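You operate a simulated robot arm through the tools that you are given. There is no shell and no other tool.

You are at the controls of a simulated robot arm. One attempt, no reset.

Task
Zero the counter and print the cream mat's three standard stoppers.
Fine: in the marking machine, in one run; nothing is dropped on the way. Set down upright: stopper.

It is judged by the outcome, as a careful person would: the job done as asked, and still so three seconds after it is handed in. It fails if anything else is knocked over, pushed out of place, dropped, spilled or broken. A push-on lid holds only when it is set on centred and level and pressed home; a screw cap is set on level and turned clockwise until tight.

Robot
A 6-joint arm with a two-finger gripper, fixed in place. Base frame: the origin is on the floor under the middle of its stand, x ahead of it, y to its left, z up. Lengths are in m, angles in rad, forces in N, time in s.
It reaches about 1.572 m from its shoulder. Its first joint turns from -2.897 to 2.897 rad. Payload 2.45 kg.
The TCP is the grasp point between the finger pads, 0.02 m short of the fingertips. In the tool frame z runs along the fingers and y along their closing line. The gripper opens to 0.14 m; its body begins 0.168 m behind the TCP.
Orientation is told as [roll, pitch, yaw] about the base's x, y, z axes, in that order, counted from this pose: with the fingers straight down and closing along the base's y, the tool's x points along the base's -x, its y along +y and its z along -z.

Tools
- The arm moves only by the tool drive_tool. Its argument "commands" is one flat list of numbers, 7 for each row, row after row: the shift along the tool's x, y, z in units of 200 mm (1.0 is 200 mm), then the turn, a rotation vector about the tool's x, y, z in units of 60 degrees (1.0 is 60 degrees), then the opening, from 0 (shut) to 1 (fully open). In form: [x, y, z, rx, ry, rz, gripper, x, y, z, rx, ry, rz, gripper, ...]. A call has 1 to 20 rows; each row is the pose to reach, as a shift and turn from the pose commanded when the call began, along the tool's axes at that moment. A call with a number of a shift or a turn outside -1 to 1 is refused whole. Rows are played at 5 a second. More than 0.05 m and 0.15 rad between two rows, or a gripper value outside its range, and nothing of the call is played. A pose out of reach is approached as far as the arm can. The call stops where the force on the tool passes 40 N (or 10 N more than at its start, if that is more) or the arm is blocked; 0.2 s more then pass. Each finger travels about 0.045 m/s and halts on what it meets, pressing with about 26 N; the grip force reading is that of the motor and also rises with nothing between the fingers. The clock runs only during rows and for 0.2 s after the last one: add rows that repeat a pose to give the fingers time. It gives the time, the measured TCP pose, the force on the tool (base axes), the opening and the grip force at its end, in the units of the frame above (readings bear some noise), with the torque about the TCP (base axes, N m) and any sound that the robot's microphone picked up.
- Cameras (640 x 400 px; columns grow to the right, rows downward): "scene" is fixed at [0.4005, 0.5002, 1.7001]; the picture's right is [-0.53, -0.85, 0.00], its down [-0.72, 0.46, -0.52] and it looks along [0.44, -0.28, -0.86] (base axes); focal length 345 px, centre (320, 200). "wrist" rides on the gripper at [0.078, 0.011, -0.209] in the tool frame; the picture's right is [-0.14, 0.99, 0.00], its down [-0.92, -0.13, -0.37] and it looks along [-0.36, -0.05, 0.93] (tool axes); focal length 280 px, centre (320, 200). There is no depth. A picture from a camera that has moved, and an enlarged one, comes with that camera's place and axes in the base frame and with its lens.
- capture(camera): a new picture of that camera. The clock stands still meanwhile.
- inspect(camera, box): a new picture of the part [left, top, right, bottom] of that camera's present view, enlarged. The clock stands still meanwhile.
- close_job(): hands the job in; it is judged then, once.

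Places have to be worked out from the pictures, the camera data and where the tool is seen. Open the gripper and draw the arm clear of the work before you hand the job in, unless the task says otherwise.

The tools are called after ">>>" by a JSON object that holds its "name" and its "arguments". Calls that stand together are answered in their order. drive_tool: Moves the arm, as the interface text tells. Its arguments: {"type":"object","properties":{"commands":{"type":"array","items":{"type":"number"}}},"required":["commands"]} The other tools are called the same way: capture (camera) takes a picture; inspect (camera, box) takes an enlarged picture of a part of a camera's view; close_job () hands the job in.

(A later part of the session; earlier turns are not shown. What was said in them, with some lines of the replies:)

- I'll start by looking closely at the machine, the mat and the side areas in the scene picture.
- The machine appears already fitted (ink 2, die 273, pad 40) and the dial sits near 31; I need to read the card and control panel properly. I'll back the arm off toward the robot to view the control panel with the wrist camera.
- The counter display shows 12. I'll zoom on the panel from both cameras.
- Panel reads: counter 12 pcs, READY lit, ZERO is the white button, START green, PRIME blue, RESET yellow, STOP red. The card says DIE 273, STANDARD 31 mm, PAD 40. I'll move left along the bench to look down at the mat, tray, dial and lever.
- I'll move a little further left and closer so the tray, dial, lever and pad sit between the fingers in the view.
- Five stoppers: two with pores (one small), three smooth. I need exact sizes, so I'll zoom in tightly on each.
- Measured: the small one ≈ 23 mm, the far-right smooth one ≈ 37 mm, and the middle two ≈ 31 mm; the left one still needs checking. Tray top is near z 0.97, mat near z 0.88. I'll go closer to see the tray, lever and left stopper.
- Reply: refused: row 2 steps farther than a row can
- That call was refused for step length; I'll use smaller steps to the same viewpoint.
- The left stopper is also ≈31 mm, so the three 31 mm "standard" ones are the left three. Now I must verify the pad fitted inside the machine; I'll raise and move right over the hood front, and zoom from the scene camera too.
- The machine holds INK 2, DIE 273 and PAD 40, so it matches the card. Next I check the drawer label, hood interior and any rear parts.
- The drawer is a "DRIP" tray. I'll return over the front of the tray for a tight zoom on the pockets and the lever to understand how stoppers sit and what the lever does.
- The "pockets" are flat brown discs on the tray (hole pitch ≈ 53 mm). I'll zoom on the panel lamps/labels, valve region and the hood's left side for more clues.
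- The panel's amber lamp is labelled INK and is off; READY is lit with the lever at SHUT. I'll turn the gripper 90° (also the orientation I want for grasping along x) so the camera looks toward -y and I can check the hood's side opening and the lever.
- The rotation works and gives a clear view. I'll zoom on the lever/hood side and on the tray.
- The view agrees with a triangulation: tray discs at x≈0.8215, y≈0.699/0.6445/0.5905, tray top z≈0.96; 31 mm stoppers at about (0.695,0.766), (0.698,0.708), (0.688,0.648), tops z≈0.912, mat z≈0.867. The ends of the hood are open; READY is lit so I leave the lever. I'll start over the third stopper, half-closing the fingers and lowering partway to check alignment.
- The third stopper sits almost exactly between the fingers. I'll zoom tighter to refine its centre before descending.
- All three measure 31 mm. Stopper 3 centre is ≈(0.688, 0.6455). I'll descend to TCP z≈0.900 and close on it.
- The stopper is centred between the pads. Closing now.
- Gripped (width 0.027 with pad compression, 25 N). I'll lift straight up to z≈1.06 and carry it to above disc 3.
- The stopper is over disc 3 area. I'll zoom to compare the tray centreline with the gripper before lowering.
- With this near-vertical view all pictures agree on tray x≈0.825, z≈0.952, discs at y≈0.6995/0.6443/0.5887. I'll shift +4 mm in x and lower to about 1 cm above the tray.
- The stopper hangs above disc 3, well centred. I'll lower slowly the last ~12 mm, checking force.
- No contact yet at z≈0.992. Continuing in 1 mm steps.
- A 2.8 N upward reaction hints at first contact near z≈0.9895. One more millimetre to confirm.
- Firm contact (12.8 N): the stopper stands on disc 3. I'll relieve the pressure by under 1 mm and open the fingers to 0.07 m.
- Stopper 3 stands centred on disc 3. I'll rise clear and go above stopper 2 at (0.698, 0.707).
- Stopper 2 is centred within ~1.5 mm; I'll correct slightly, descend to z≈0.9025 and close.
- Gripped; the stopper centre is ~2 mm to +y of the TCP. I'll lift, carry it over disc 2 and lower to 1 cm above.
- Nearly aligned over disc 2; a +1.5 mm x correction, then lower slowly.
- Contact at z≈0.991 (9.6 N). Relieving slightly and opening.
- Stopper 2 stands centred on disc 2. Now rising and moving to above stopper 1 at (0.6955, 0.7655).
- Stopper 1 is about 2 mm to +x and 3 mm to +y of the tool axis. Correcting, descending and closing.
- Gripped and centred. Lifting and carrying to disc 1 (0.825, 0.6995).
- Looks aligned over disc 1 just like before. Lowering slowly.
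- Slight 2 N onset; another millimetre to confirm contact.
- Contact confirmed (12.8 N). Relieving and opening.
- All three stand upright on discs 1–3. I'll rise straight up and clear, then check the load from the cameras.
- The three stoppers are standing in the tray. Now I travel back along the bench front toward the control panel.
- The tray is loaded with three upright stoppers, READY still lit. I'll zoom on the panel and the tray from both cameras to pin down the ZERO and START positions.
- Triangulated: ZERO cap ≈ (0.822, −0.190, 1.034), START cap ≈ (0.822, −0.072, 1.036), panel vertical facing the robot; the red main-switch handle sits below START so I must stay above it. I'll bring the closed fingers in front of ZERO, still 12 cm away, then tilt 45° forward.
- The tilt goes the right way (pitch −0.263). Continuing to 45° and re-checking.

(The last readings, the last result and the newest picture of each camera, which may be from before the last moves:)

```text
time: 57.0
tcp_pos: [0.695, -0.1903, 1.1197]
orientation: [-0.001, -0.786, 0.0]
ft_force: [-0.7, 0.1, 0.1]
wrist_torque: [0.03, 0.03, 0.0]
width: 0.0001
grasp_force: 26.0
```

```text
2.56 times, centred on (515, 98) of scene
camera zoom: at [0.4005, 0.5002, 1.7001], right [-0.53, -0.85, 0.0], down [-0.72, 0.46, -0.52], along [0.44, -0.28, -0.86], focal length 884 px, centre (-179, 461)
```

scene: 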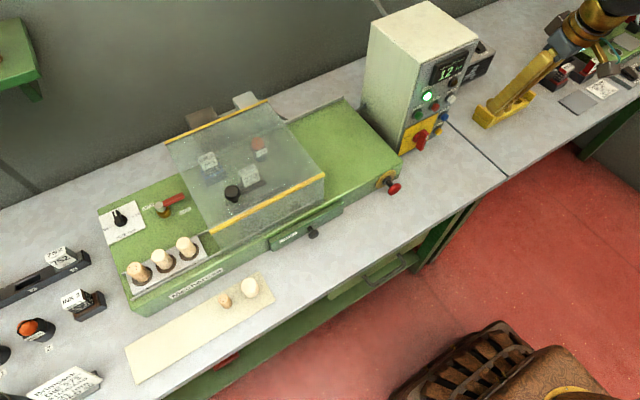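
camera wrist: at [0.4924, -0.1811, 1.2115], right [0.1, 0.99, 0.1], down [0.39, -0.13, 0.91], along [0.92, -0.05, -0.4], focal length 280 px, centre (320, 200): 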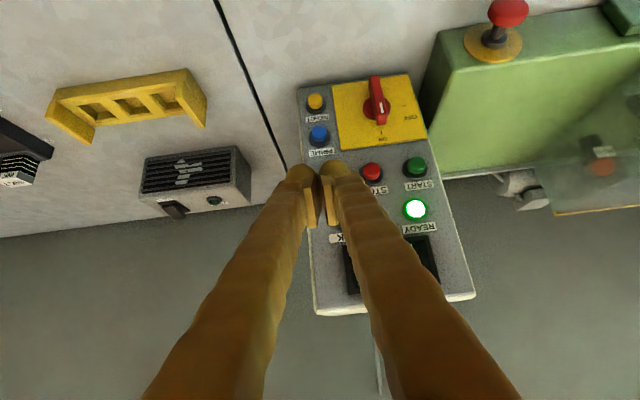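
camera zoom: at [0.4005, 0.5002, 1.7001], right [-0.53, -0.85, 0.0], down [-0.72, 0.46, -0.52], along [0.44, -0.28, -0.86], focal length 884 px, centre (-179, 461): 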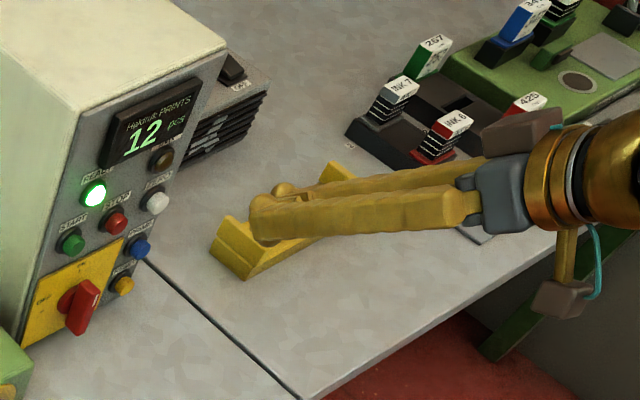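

Fingers are tilted 45°, in line with ZERO. I'll advance along the tool axis to about 5 cm in front of the button at the right height.

>>> {"name": "drive_tool", "arguments": {"commands": [0, 0, 0.18, 0, 0, 0, 0, 0.003, 0, 0.36, 0, 0, 0, 0, 0.006, 0, 0.5, 0, 0, 0, 0, 0.006, 0, 0.536, 0, 0, 0, 0, 0.006, 0, 0.536, 0, 0, 0, 0]}}

>>> {"name": "capture", "arguments": {"camera": "wrist"}}

>>> {"name": "inspect", "arguments": {"camera": "scene", "box": [390, 40, 540, 140]}}

```text
time: 58.2
tcp_pos: [0.7697, -0.1895, 1.0433]
orientation: [0.0, -0.789, 0.001]
ft_force: [0.8, 0.0, 0.5]
wrist_torque: [-0.03, 0.03, 0.02]
width: 0.0
grasp_force: 25.7
```

```text
taken
camera wrist: at [0.5674, -0.1807, 1.1344], right [0.1, 0.99, 0.1], down [0.39, -0.13, 0.91], along [0.92, -0.05, -0.4], focal length 280 px, centre (320, 200)
```

wrist: 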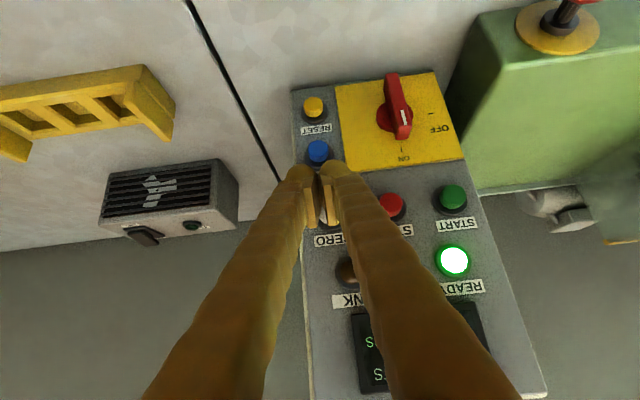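

```text
4.00 times, centred on (465, 90) of scene
camera zoom: at [0.4005, 0.5002, 1.7001], right [-0.53, -0.85, 0.0], down [-0.72, 0.46, -0.52], along [0.44, -0.28, -0.86], focal length 1381 px, centre (-260, 640)
```

zoom: 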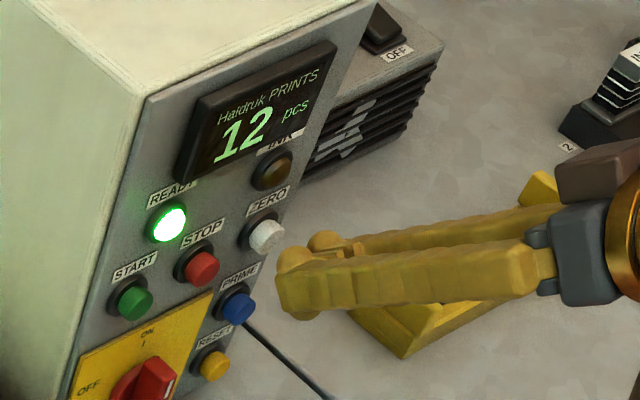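

The two rounded fingertips straddle the button, so I'll shift 14 mm to −y so that one fingertip is centred on ZERO, then creep forward to just short of it.

>>> {"name": "drive_tool", "arguments": {"commands": [0, -0.0725, 0, 0, 0, 0, 0, -0.035, -0.0725, 0.035, 0, 0, 0, 0, -0.07, -0.0725, 0.07, 0, 0, 0, 0, -0.07, -0.0725, 0.07, 0, 0, 0, 0]}}

>>> {"name": "inspect", "arguments": {"camera": "wrist", "box": [260, 120, 400, 250]}}

>>> {"name": "inspect", "arguments": {"camera": "scene", "box": [410, 60, 510, 130]}}

```text
time: 59.2
tcp_pos: [0.7902, -0.2056, 1.0437]
orientation: [0.002, -0.79, 0.0]
ft_force: [-1.4, 0.0, -1.0]
wrist_torque: [-0.01, 0.01, 0.01]
width: 0.0
grasp_force: 26.0
```

```text
3.08 times, centred on (330, 185) of wrist
camera zoom: at [0.5875, -0.1951, 1.1348], right [0.1, 0.99, 0.1], down [0.39, -0.13, 0.91], along [0.92, -0.05, -0.4], focal length 863 px, centre (289, 246)
```

zoom: 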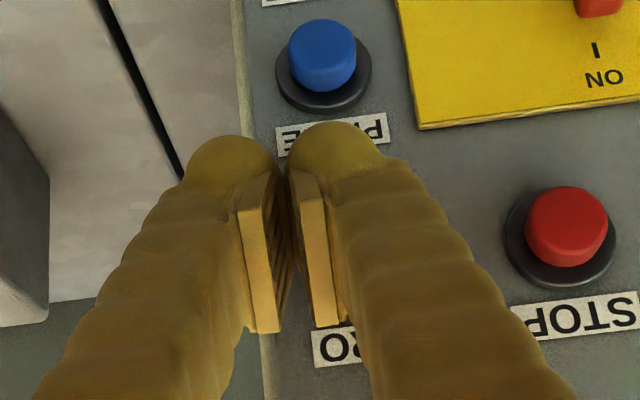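

```text
5.71 times, centred on (460, 95) of scene
camera zoom: at [0.4005, 0.5002, 1.7001], right [-0.53, -0.85, 0.0], down [-0.72, 0.46, -0.52], along [0.44, -0.28, -0.86], focal length 1973 px, centre (-480, 800)
```

zoom: 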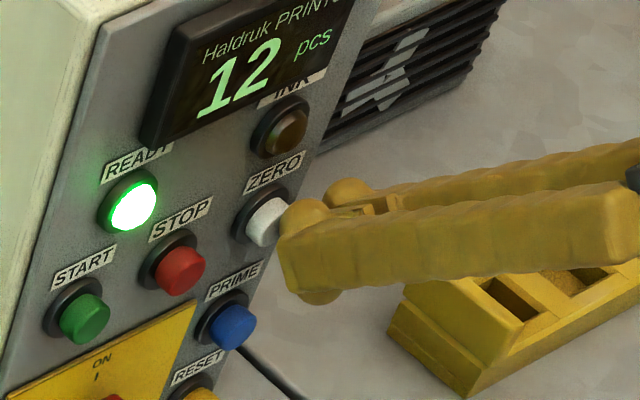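

The fingertip is about 9 mm from ZERO and centred on it. Creeping forward along +x.

>>> {"name": "drive_tool", "arguments": {"commands": [-0.0106, 0, 0.0106, 0, 0, 0, 0, -0.0212, 0, 0.0212, 0, 0, 0, 0, -0.0283, 0, 0.0283, 0, 0, 0, 0, -0.0354, 0, 0.0354, 0, 0, 0, 0]}}

>>> {"name": "inspect", "arguments": {"camera": "scene", "box": [410, 60, 510, 130]}}

```text
time: 59.9
tcp_pos: [0.794, -0.2036, 1.043]
orientation: [0.001, -0.786, -0.003]
ft_force: [-23.1, 0.1, 4.8]
wrist_torque: [0.1, -0.18, 0.28]
width: 0.0
grasp_force: 25.8
heard: click
stopped in row 3: the force on the tool passed its limit at 48 N (the readings are from after the stop); the commanded pose is now the measured one
```

```text
5.71 times, centred on (460, 95) of scene
camera zoom: at [0.4005, 0.5002, 1.7001], right [-0.53, -0.85, 0.0], down [-0.72, 0.46, -0.52], along [0.44, -0.28, -0.86], focal length 1973 px, centre (-480, 800)
```

zoom: 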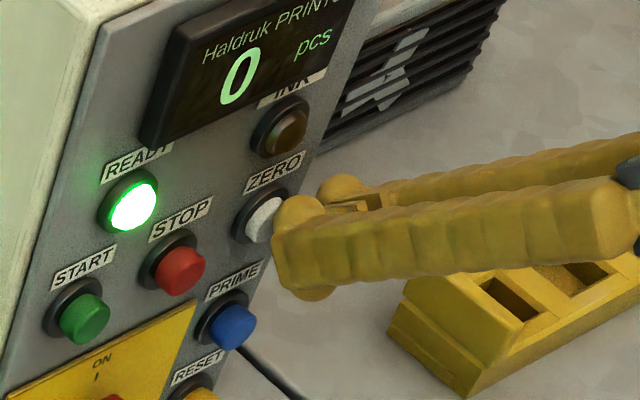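

ZERO clicked and the counter now reads 0, READY lit. I'll back off 5 cm, move over in front of START (y so the −y fingertip is centred on it), keeping above the red switch handle.

>>> {"name": "drive_tool", "arguments": {"commands": [0.07, 0, -0.07, 0, 0, 0, 0, 0.177, 0, -0.177, 0, 0, 0, 0, 0.177, 0.2, -0.185, 0, 0, 0, 0, 0.177, 0.4, -0.185, 0, 0, 0, 0, 0.177, 0.6, -0.185, 0, 0, 0, 0, 0.177, 0.73, -0.185, 0, 0, 0, 0, 0.177, 0.73, -0.185, 0, 0, 0, 0]}}

>>> {"name": "capture", "arguments": {"camera": "wrist"}}

>>> {"name": "inspect", "arguments": {"camera": "scene", "box": [380, 50, 500, 150]}}

```text
time: 61.5
tcp_pos: [0.7459, -0.0568, 1.0423]
orientation: [0.001, -0.785, -0.002]
ft_force: [0.5, -0.9, -0.5]
wrist_torque: [-0.01, -0.03, 0.02]
width: 0.0
grasp_force: 26.2
```

```text
taken
camera wrist: at [0.5434, -0.0476, 1.1345], right [0.1, 0.99, 0.1], down [0.39, -0.13, 0.91], along [0.92, -0.05, -0.4], focal length 280 px, centre (320, 200)
```

wrist: 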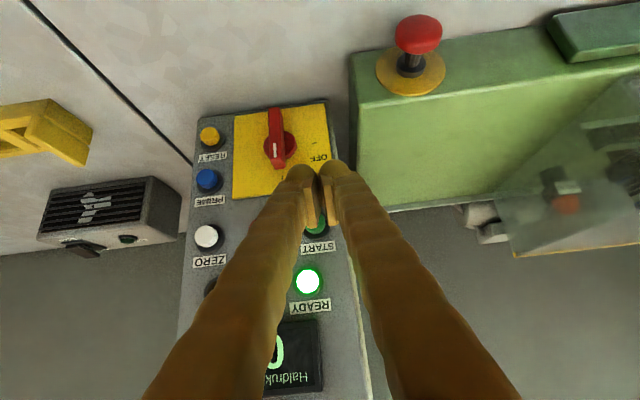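

```text
4.00 times, centred on (440, 100) of scene
camera zoom: at [0.4005, 0.5002, 1.7001], right [-0.53, -0.85, 0.0], down [-0.72, 0.46, -0.52], along [0.44, -0.28, -0.86], focal length 1381 px, centre (-160, 600)
```

zoom: 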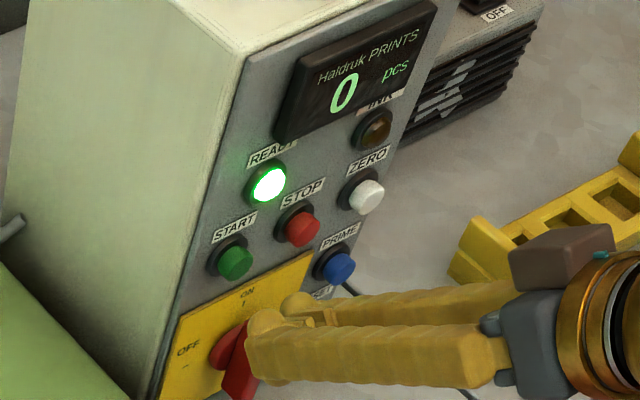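

START is directly ahead of the −y fingertip, and the red handle (top z≈0.98, y≈−0.10) is clear below. I'll advance to ~1 cm short and recheck before pressing.

>>> {"name": "drive_tool", "arguments": {"commands": [-0.05, 0, 0.05, 0, 0, 0, 0, -0.1, 0, 0.1, 0, 0, 0, 0, -0.134, 0, 0.134, 0, 0, 0, 0, -0.134, 0, 0.134, 0, 0, 0, 0]}}

>>> {"name": "inspect", "arguments": {"camera": "scene", "box": [380, 60, 480, 140]}}

>>> {"name": "inspect", "arguments": {"camera": "wrist", "box": [240, 110, 400, 260]}}

```text
time: 62.5
tcp_pos: [0.7824, -0.0592, 1.0437]
orientation: [0.003, -0.785, -0.002]
ft_force: [-0.1, -0.3, 0.5]
wrist_torque: [-0.02, -0.04, 0.0]
width: 0.0002
grasp_force: 25.9
```

```text
5.00 times, centred on (430, 100) of scene
camera zoom: at [0.4005, 0.5002, 1.7001], right [-0.53, -0.85, 0.0], down [-0.72, 0.46, -0.52], along [0.44, -0.28, -0.86], focal length 1726 px, centre (-230, 700)
```

zoom: 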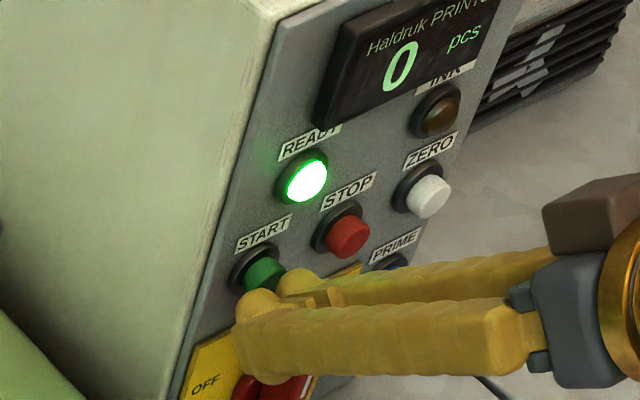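

```text
2.67 times, centred on (320, 185) of wrist
camera zoom: at [0.5796, -0.0492, 1.1353], right [0.1, 0.99, 0.1], down [0.39, -0.13, 0.91], along [0.92, -0.05, -0.4], focal length 748 px, centre (320, 240)
```

zoom: 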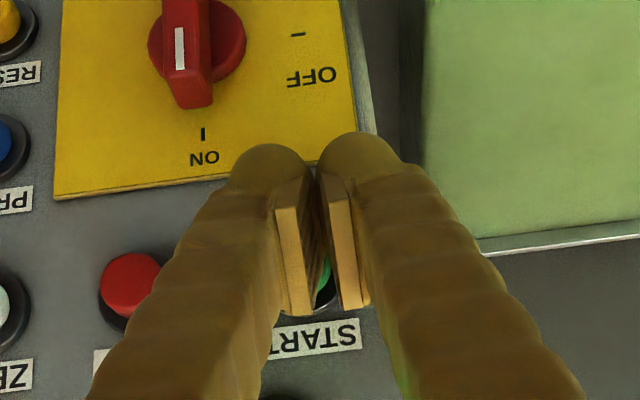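

Fingertip is aligned on START, clear of STOP and the switch. Pressing forward in small steps.

>>> {"name": "drive_tool", "arguments": {"commands": [-0.0177, 0, 0.0177, 0, 0, 0, 0, -0.0354, 0, 0.0354, 0, 0, 0, 0, -0.046, 0, 0.046, 0, 0, 0, 0, -0.053, 0, 0.053, 0, 0, 0, 0]}}

>>> {"name": "capture", "arguments": {"camera": "scene"}}

```text
time: 63.5
tcp_pos: [0.794, -0.0582, 1.0434]
orientation: [0.002, -0.783, -0.002]
ft_force: [-24.2, -0.2, 6.2]
wrist_torque: [0.0, -0.19, -0.23]
width: 0.0001
grasp_force: 25.5
heard: click
stopped in row 4: the force on the tool passed its limit at 46 N (the readings are from after the stop); the commanded pose is now the measured one
```

```text
taken
```

scene: 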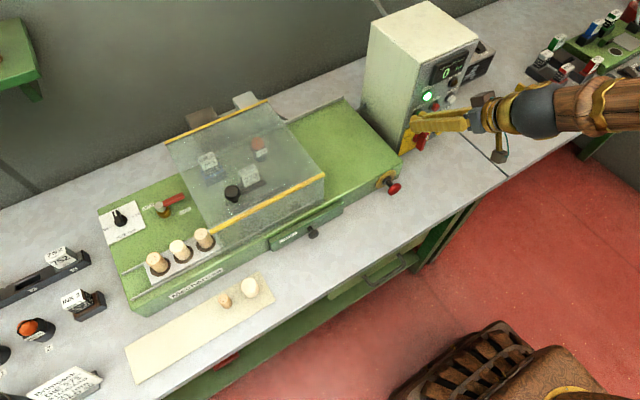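

START clicked and the tray is sliding toward the hood with all three upright. I'll back off from the button and keep watching.

>>> {"name": "drive_tool", "arguments": {"commands": [0.07, 0, -0.07, 0, 0, 0, 0, 0.177, 0, -0.177, 0, 0, 0, 0, 0.3, 0, -0.3, 0, 0, 0, 0, 0.3, 0, -0.3, 0, 0, 0, 0]}}

>>> {"name": "capture", "arguments": {"camera": "scene"}}

>>> {"name": "inspect", "arguments": {"camera": "scene", "box": [140, 120, 320, 260]}}

```text
time: 64.5
tcp_pos: [0.7105, -0.059, 1.0413]
orientation: [0.002, -0.784, -0.001]
ft_force: [0.1, 1.0, 0.5]
wrist_torque: [0.03, 0.0, 0.01]
width: 0.0002
grasp_force: 26.0
```

```text
taken
```

scene: 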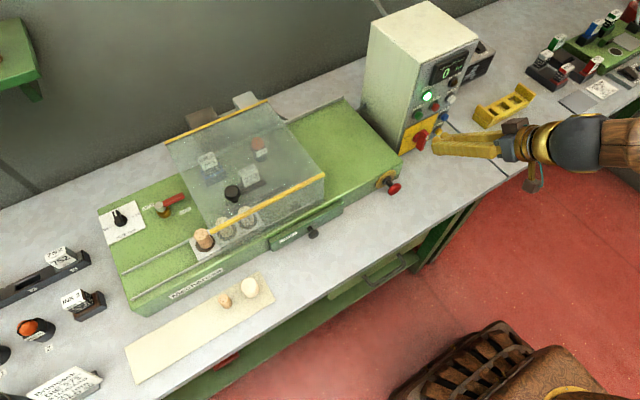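

```text
2.86 times, centred on (230, 190) of scene
camera zoom: at [0.4005, 0.5002, 1.7001], right [-0.53, -0.85, 0.0], down [-0.72, 0.46, -0.52], along [0.44, -0.28, -0.86], focal length 987 px, centre (577, 229)
```

zoom: 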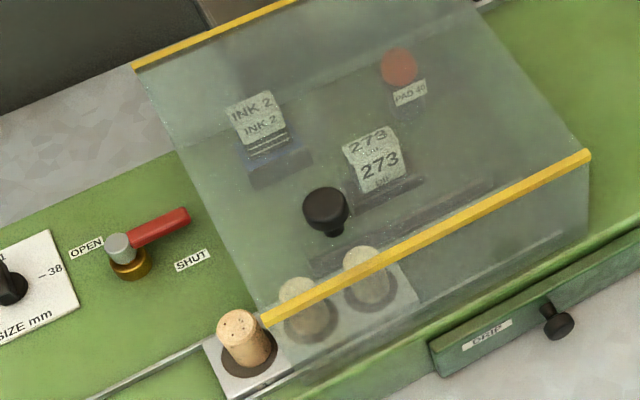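

The run is under way: two stoppers are already under the hood. I hold the arm still and let time pass.

>>> {"name": "drive_tool", "arguments": {"commands": [0, 0, 0, 0, 0, 0, 0, 0, 0, 0, 0, 0, 0, 0, 0, 0, 0, 0, 0, 0, 0, 0, 0, 0, 0, 0, 0, 0, 0, 0, 0, 0, 0, 0, 0, 0, 0, 0, 0, 0, 0, 0, 0, 0, 0, 0, 0, 0, 0, 0, 0, 0, 0, 0, 0, 0, 0, 0, 0, 0, 0, 0, 0]}}

>>> {"name": "capture", "arguments": {"camera": "scene"}}

>>> {"name": "inspect", "arguments": {"camera": "scene", "box": [140, 120, 320, 260]}}

```text
time: 66.5
tcp_pos: [0.711, -0.0582, 1.0426]
orientation: [0.003, -0.784, -0.001]
ft_force: [0.1, -0.3, 0.7]
wrist_torque: [-0.01, -0.01, -0.03]
width: 0.0002
grasp_force: 25.8
```

```text
taken
```

scene: 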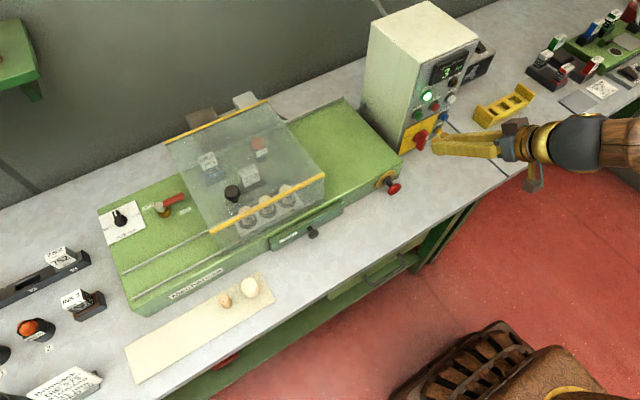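

```text
2.86 times, centred on (230, 190) of scene
camera zoom: at [0.4005, 0.5002, 1.7001], right [-0.53, -0.85, 0.0], down [-0.72, 0.46, -0.52], along [0.44, -0.28, -0.86], focal length 987 px, centre (577, 229)
```

zoom: 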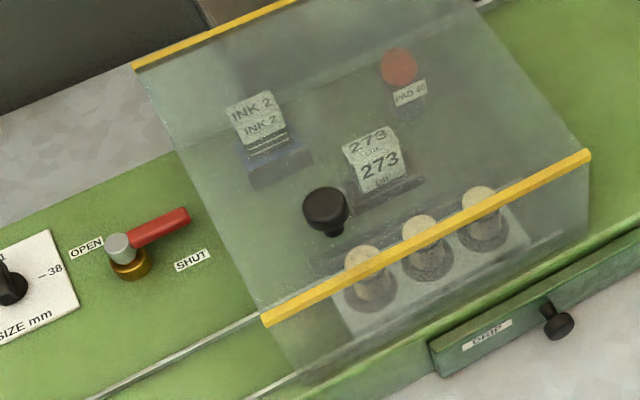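

The counter already shows 3 with the tray fully under the hood. I'll keep waiting for the tray to return.

>>> {"name": "drive_tool", "arguments": {"commands": [0, 0, 0, 0, 0, 0, 0, 0, 0, 0, 0, 0, 0, 0, 0, 0, 0, 0, 0, 0, 0, 0, 0, 0, 0, 0, 0, 0, 0, 0, 0, 0, 0, 0, 0, 0, 0, 0, 0, 0, 0, 0, 0, 0, 0, 0, 0, 0, 0, 0, 0, 0, 0, 0, 0, 0, 0, 0, 0, 0, 0, 0, 0]}}

>>> {"name": "drive_tool", "arguments": {"commands": [0, 0, 0, 0, 0, 0, 0, 0, 0, 0, 0, 0, 0, 0, 0, 0, 0, 0, 0, 0, 0, 0, 0, 0, 0, 0, 0, 0, 0, 0, 0, 0, 0, 0, 0, 0, 0, 0, 0, 0, 0, 0, 0, 0, 0, 0, 0, 0, 0, 0, 0, 0, 0, 0, 0, 0, 0, 0, 0, 0, 0, 0, 0]}}

>>> {"name": "capture", "arguments": {"camera": "scene"}}

>>> {"name": "inspect", "arguments": {"camera": "scene", "box": [390, 50, 480, 120]}}

>>> {"name": "inspect", "arguments": {"camera": "scene", "box": [100, 180, 300, 320]}}

```text
time: 68.5
tcp_pos: [0.7099, -0.0583, 1.0414]
orientation: [0.004, -0.784, 0.0]
ft_force: [0.3, 0.3, -0.7]
wrist_torque: [-0.01, -0.01, 0.02]
width: 0.0
grasp_force: 25.7
```

```text
time: 70.5
tcp_pos: [0.7112, -0.0594, 1.0416]
orientation: [0.003, -0.782, -0.002]
ft_force: [-0.1, 0.8, 0.0]
wrist_torque: [0.04, 0.04, -0.03]
width: 0.0
grasp_force: 26.3
```

```text
taken
```

scene: 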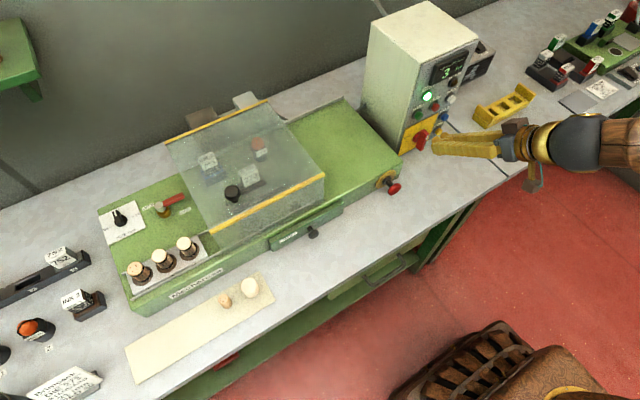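

```text
5.71 times, centred on (435, 85) of scene
camera zoom: at [0.4005, 0.5002, 1.7001], right [-0.53, -0.85, 0.0], down [-0.72, 0.46, -0.52], along [0.44, -0.28, -0.86], focal length 1973 px, centre (-337, 857)
```

zoom: 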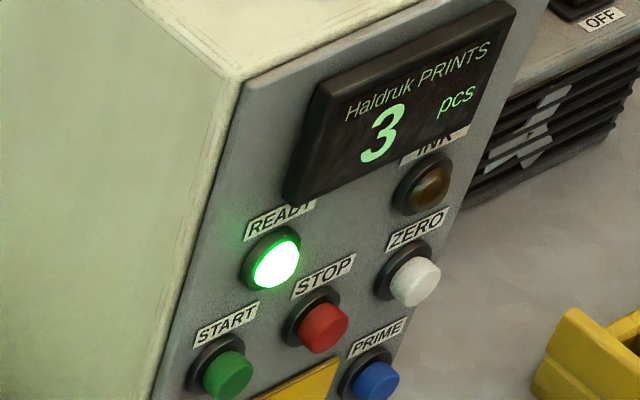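

```text
2.86 times, centred on (200, 250) of scene
camera zoom: at [0.4005, 0.5002, 1.7001], right [-0.53, -0.85, 0.0], down [-0.72, 0.46, -0.52], along [0.44, -0.28, -0.86], focal length 987 px, centre (663, 57)
```

zoom: 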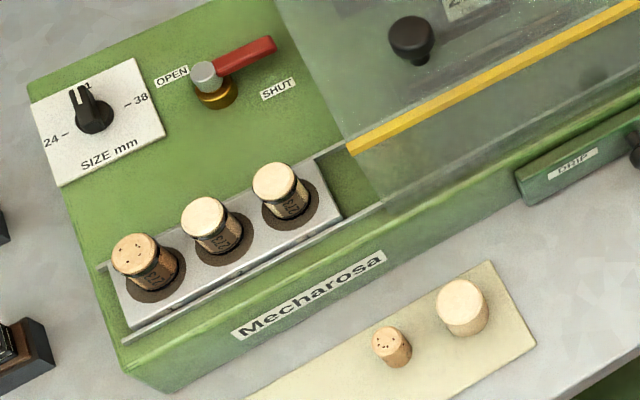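

The tray is back, counter reads 3, and all three show a dark "273" band. I'll zoom on the prints and, meanwhile, open the gripper and draw the arm back.

>>> {"name": "inspect", "arguments": {"camera": "scene", "box": [120, 225, 215, 290]}}

>>> {"name": "drive_tool", "arguments": {"commands": [0.15, 0, -0.15, 0, 0, 0, 0.2, 0.3, 0, -0.3, 0, 0, 0, 0.4, 0.3, 0, -0.5, 0, 0, 0, 0.6, 0.3, 0, -0.7, 0, 0, 0, 0.8, 0.3, 0, -0.85, 0, 0, 0, 1, 0.3, 0, -0.85, 0, 0, 0, 1, 0.3, 0, -0.85, 0, 0, 0, 1, 0.3, 0, -0.85, 0, 0, 0, 1]}}

>>> {"name": "capture", "arguments": {"camera": "scene"}}

```text
6.15 times, centred on (168, 258) of scene
camera zoom: at [0.4005, 0.5002, 1.7001], right [-0.53, -0.85, 0.0], down [-0.72, 0.46, -0.52], along [0.44, -0.28, -0.86], focal length 2125 px, centre (1258, -154)
```

zoom: 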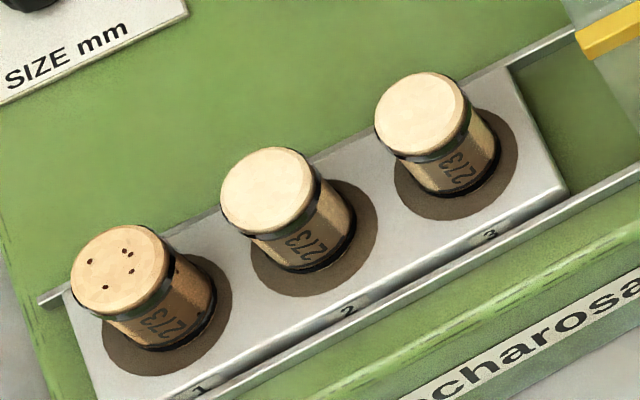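

```text
time: 72.3
tcp_pos: [0.5487, -0.0588, 1.1198]
orientation: [0.001, -0.785, -0.001]
ft_force: [0.1, -0.5, 0.4]
wrist_torque: [0.03, -0.02, 0.01]
width: 0.1399
grasp_force: 0.0
```

```text
taken
```

scene: 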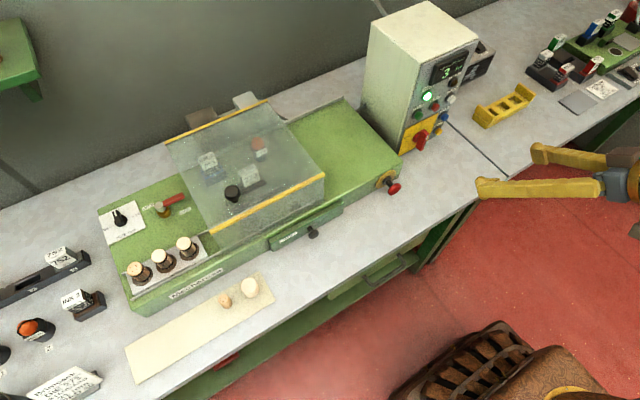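

All three stoppers carry a clean 273 print and stand upright in the marking machine. The counter went from 0 to 3 in one run, nothing else has moved, and the arm is clear with the gripper open. Handing in.

>>> {"name": "close_job", "arguments": {}}

```text
The job is handed in.
```

I zeroed the counter and printed the mat's three standard (31 mm) stoppers in one run. I have handed the job in; the result hasn't come back.

- **Counter:** it read 12 at the start, 0 after I pressed ZERO, and 3 after the run.
- **Prints:** all three stoppers show a clear 273. The machine was already set up as the card asks (die 273, pad 40, 31 mm), so I changed nothing on it.
- **Where things are:** the three stoppers stand upright on the machine's tray. The 24 mm and 38 mm stoppers are untouched on the mat, and nothing was dropped or knocked over.
- **Lever:** I left the OPEN/SHUT lever at SHUT, because the machine showed READY that way.

The arm is drawn back and the gripper is open.
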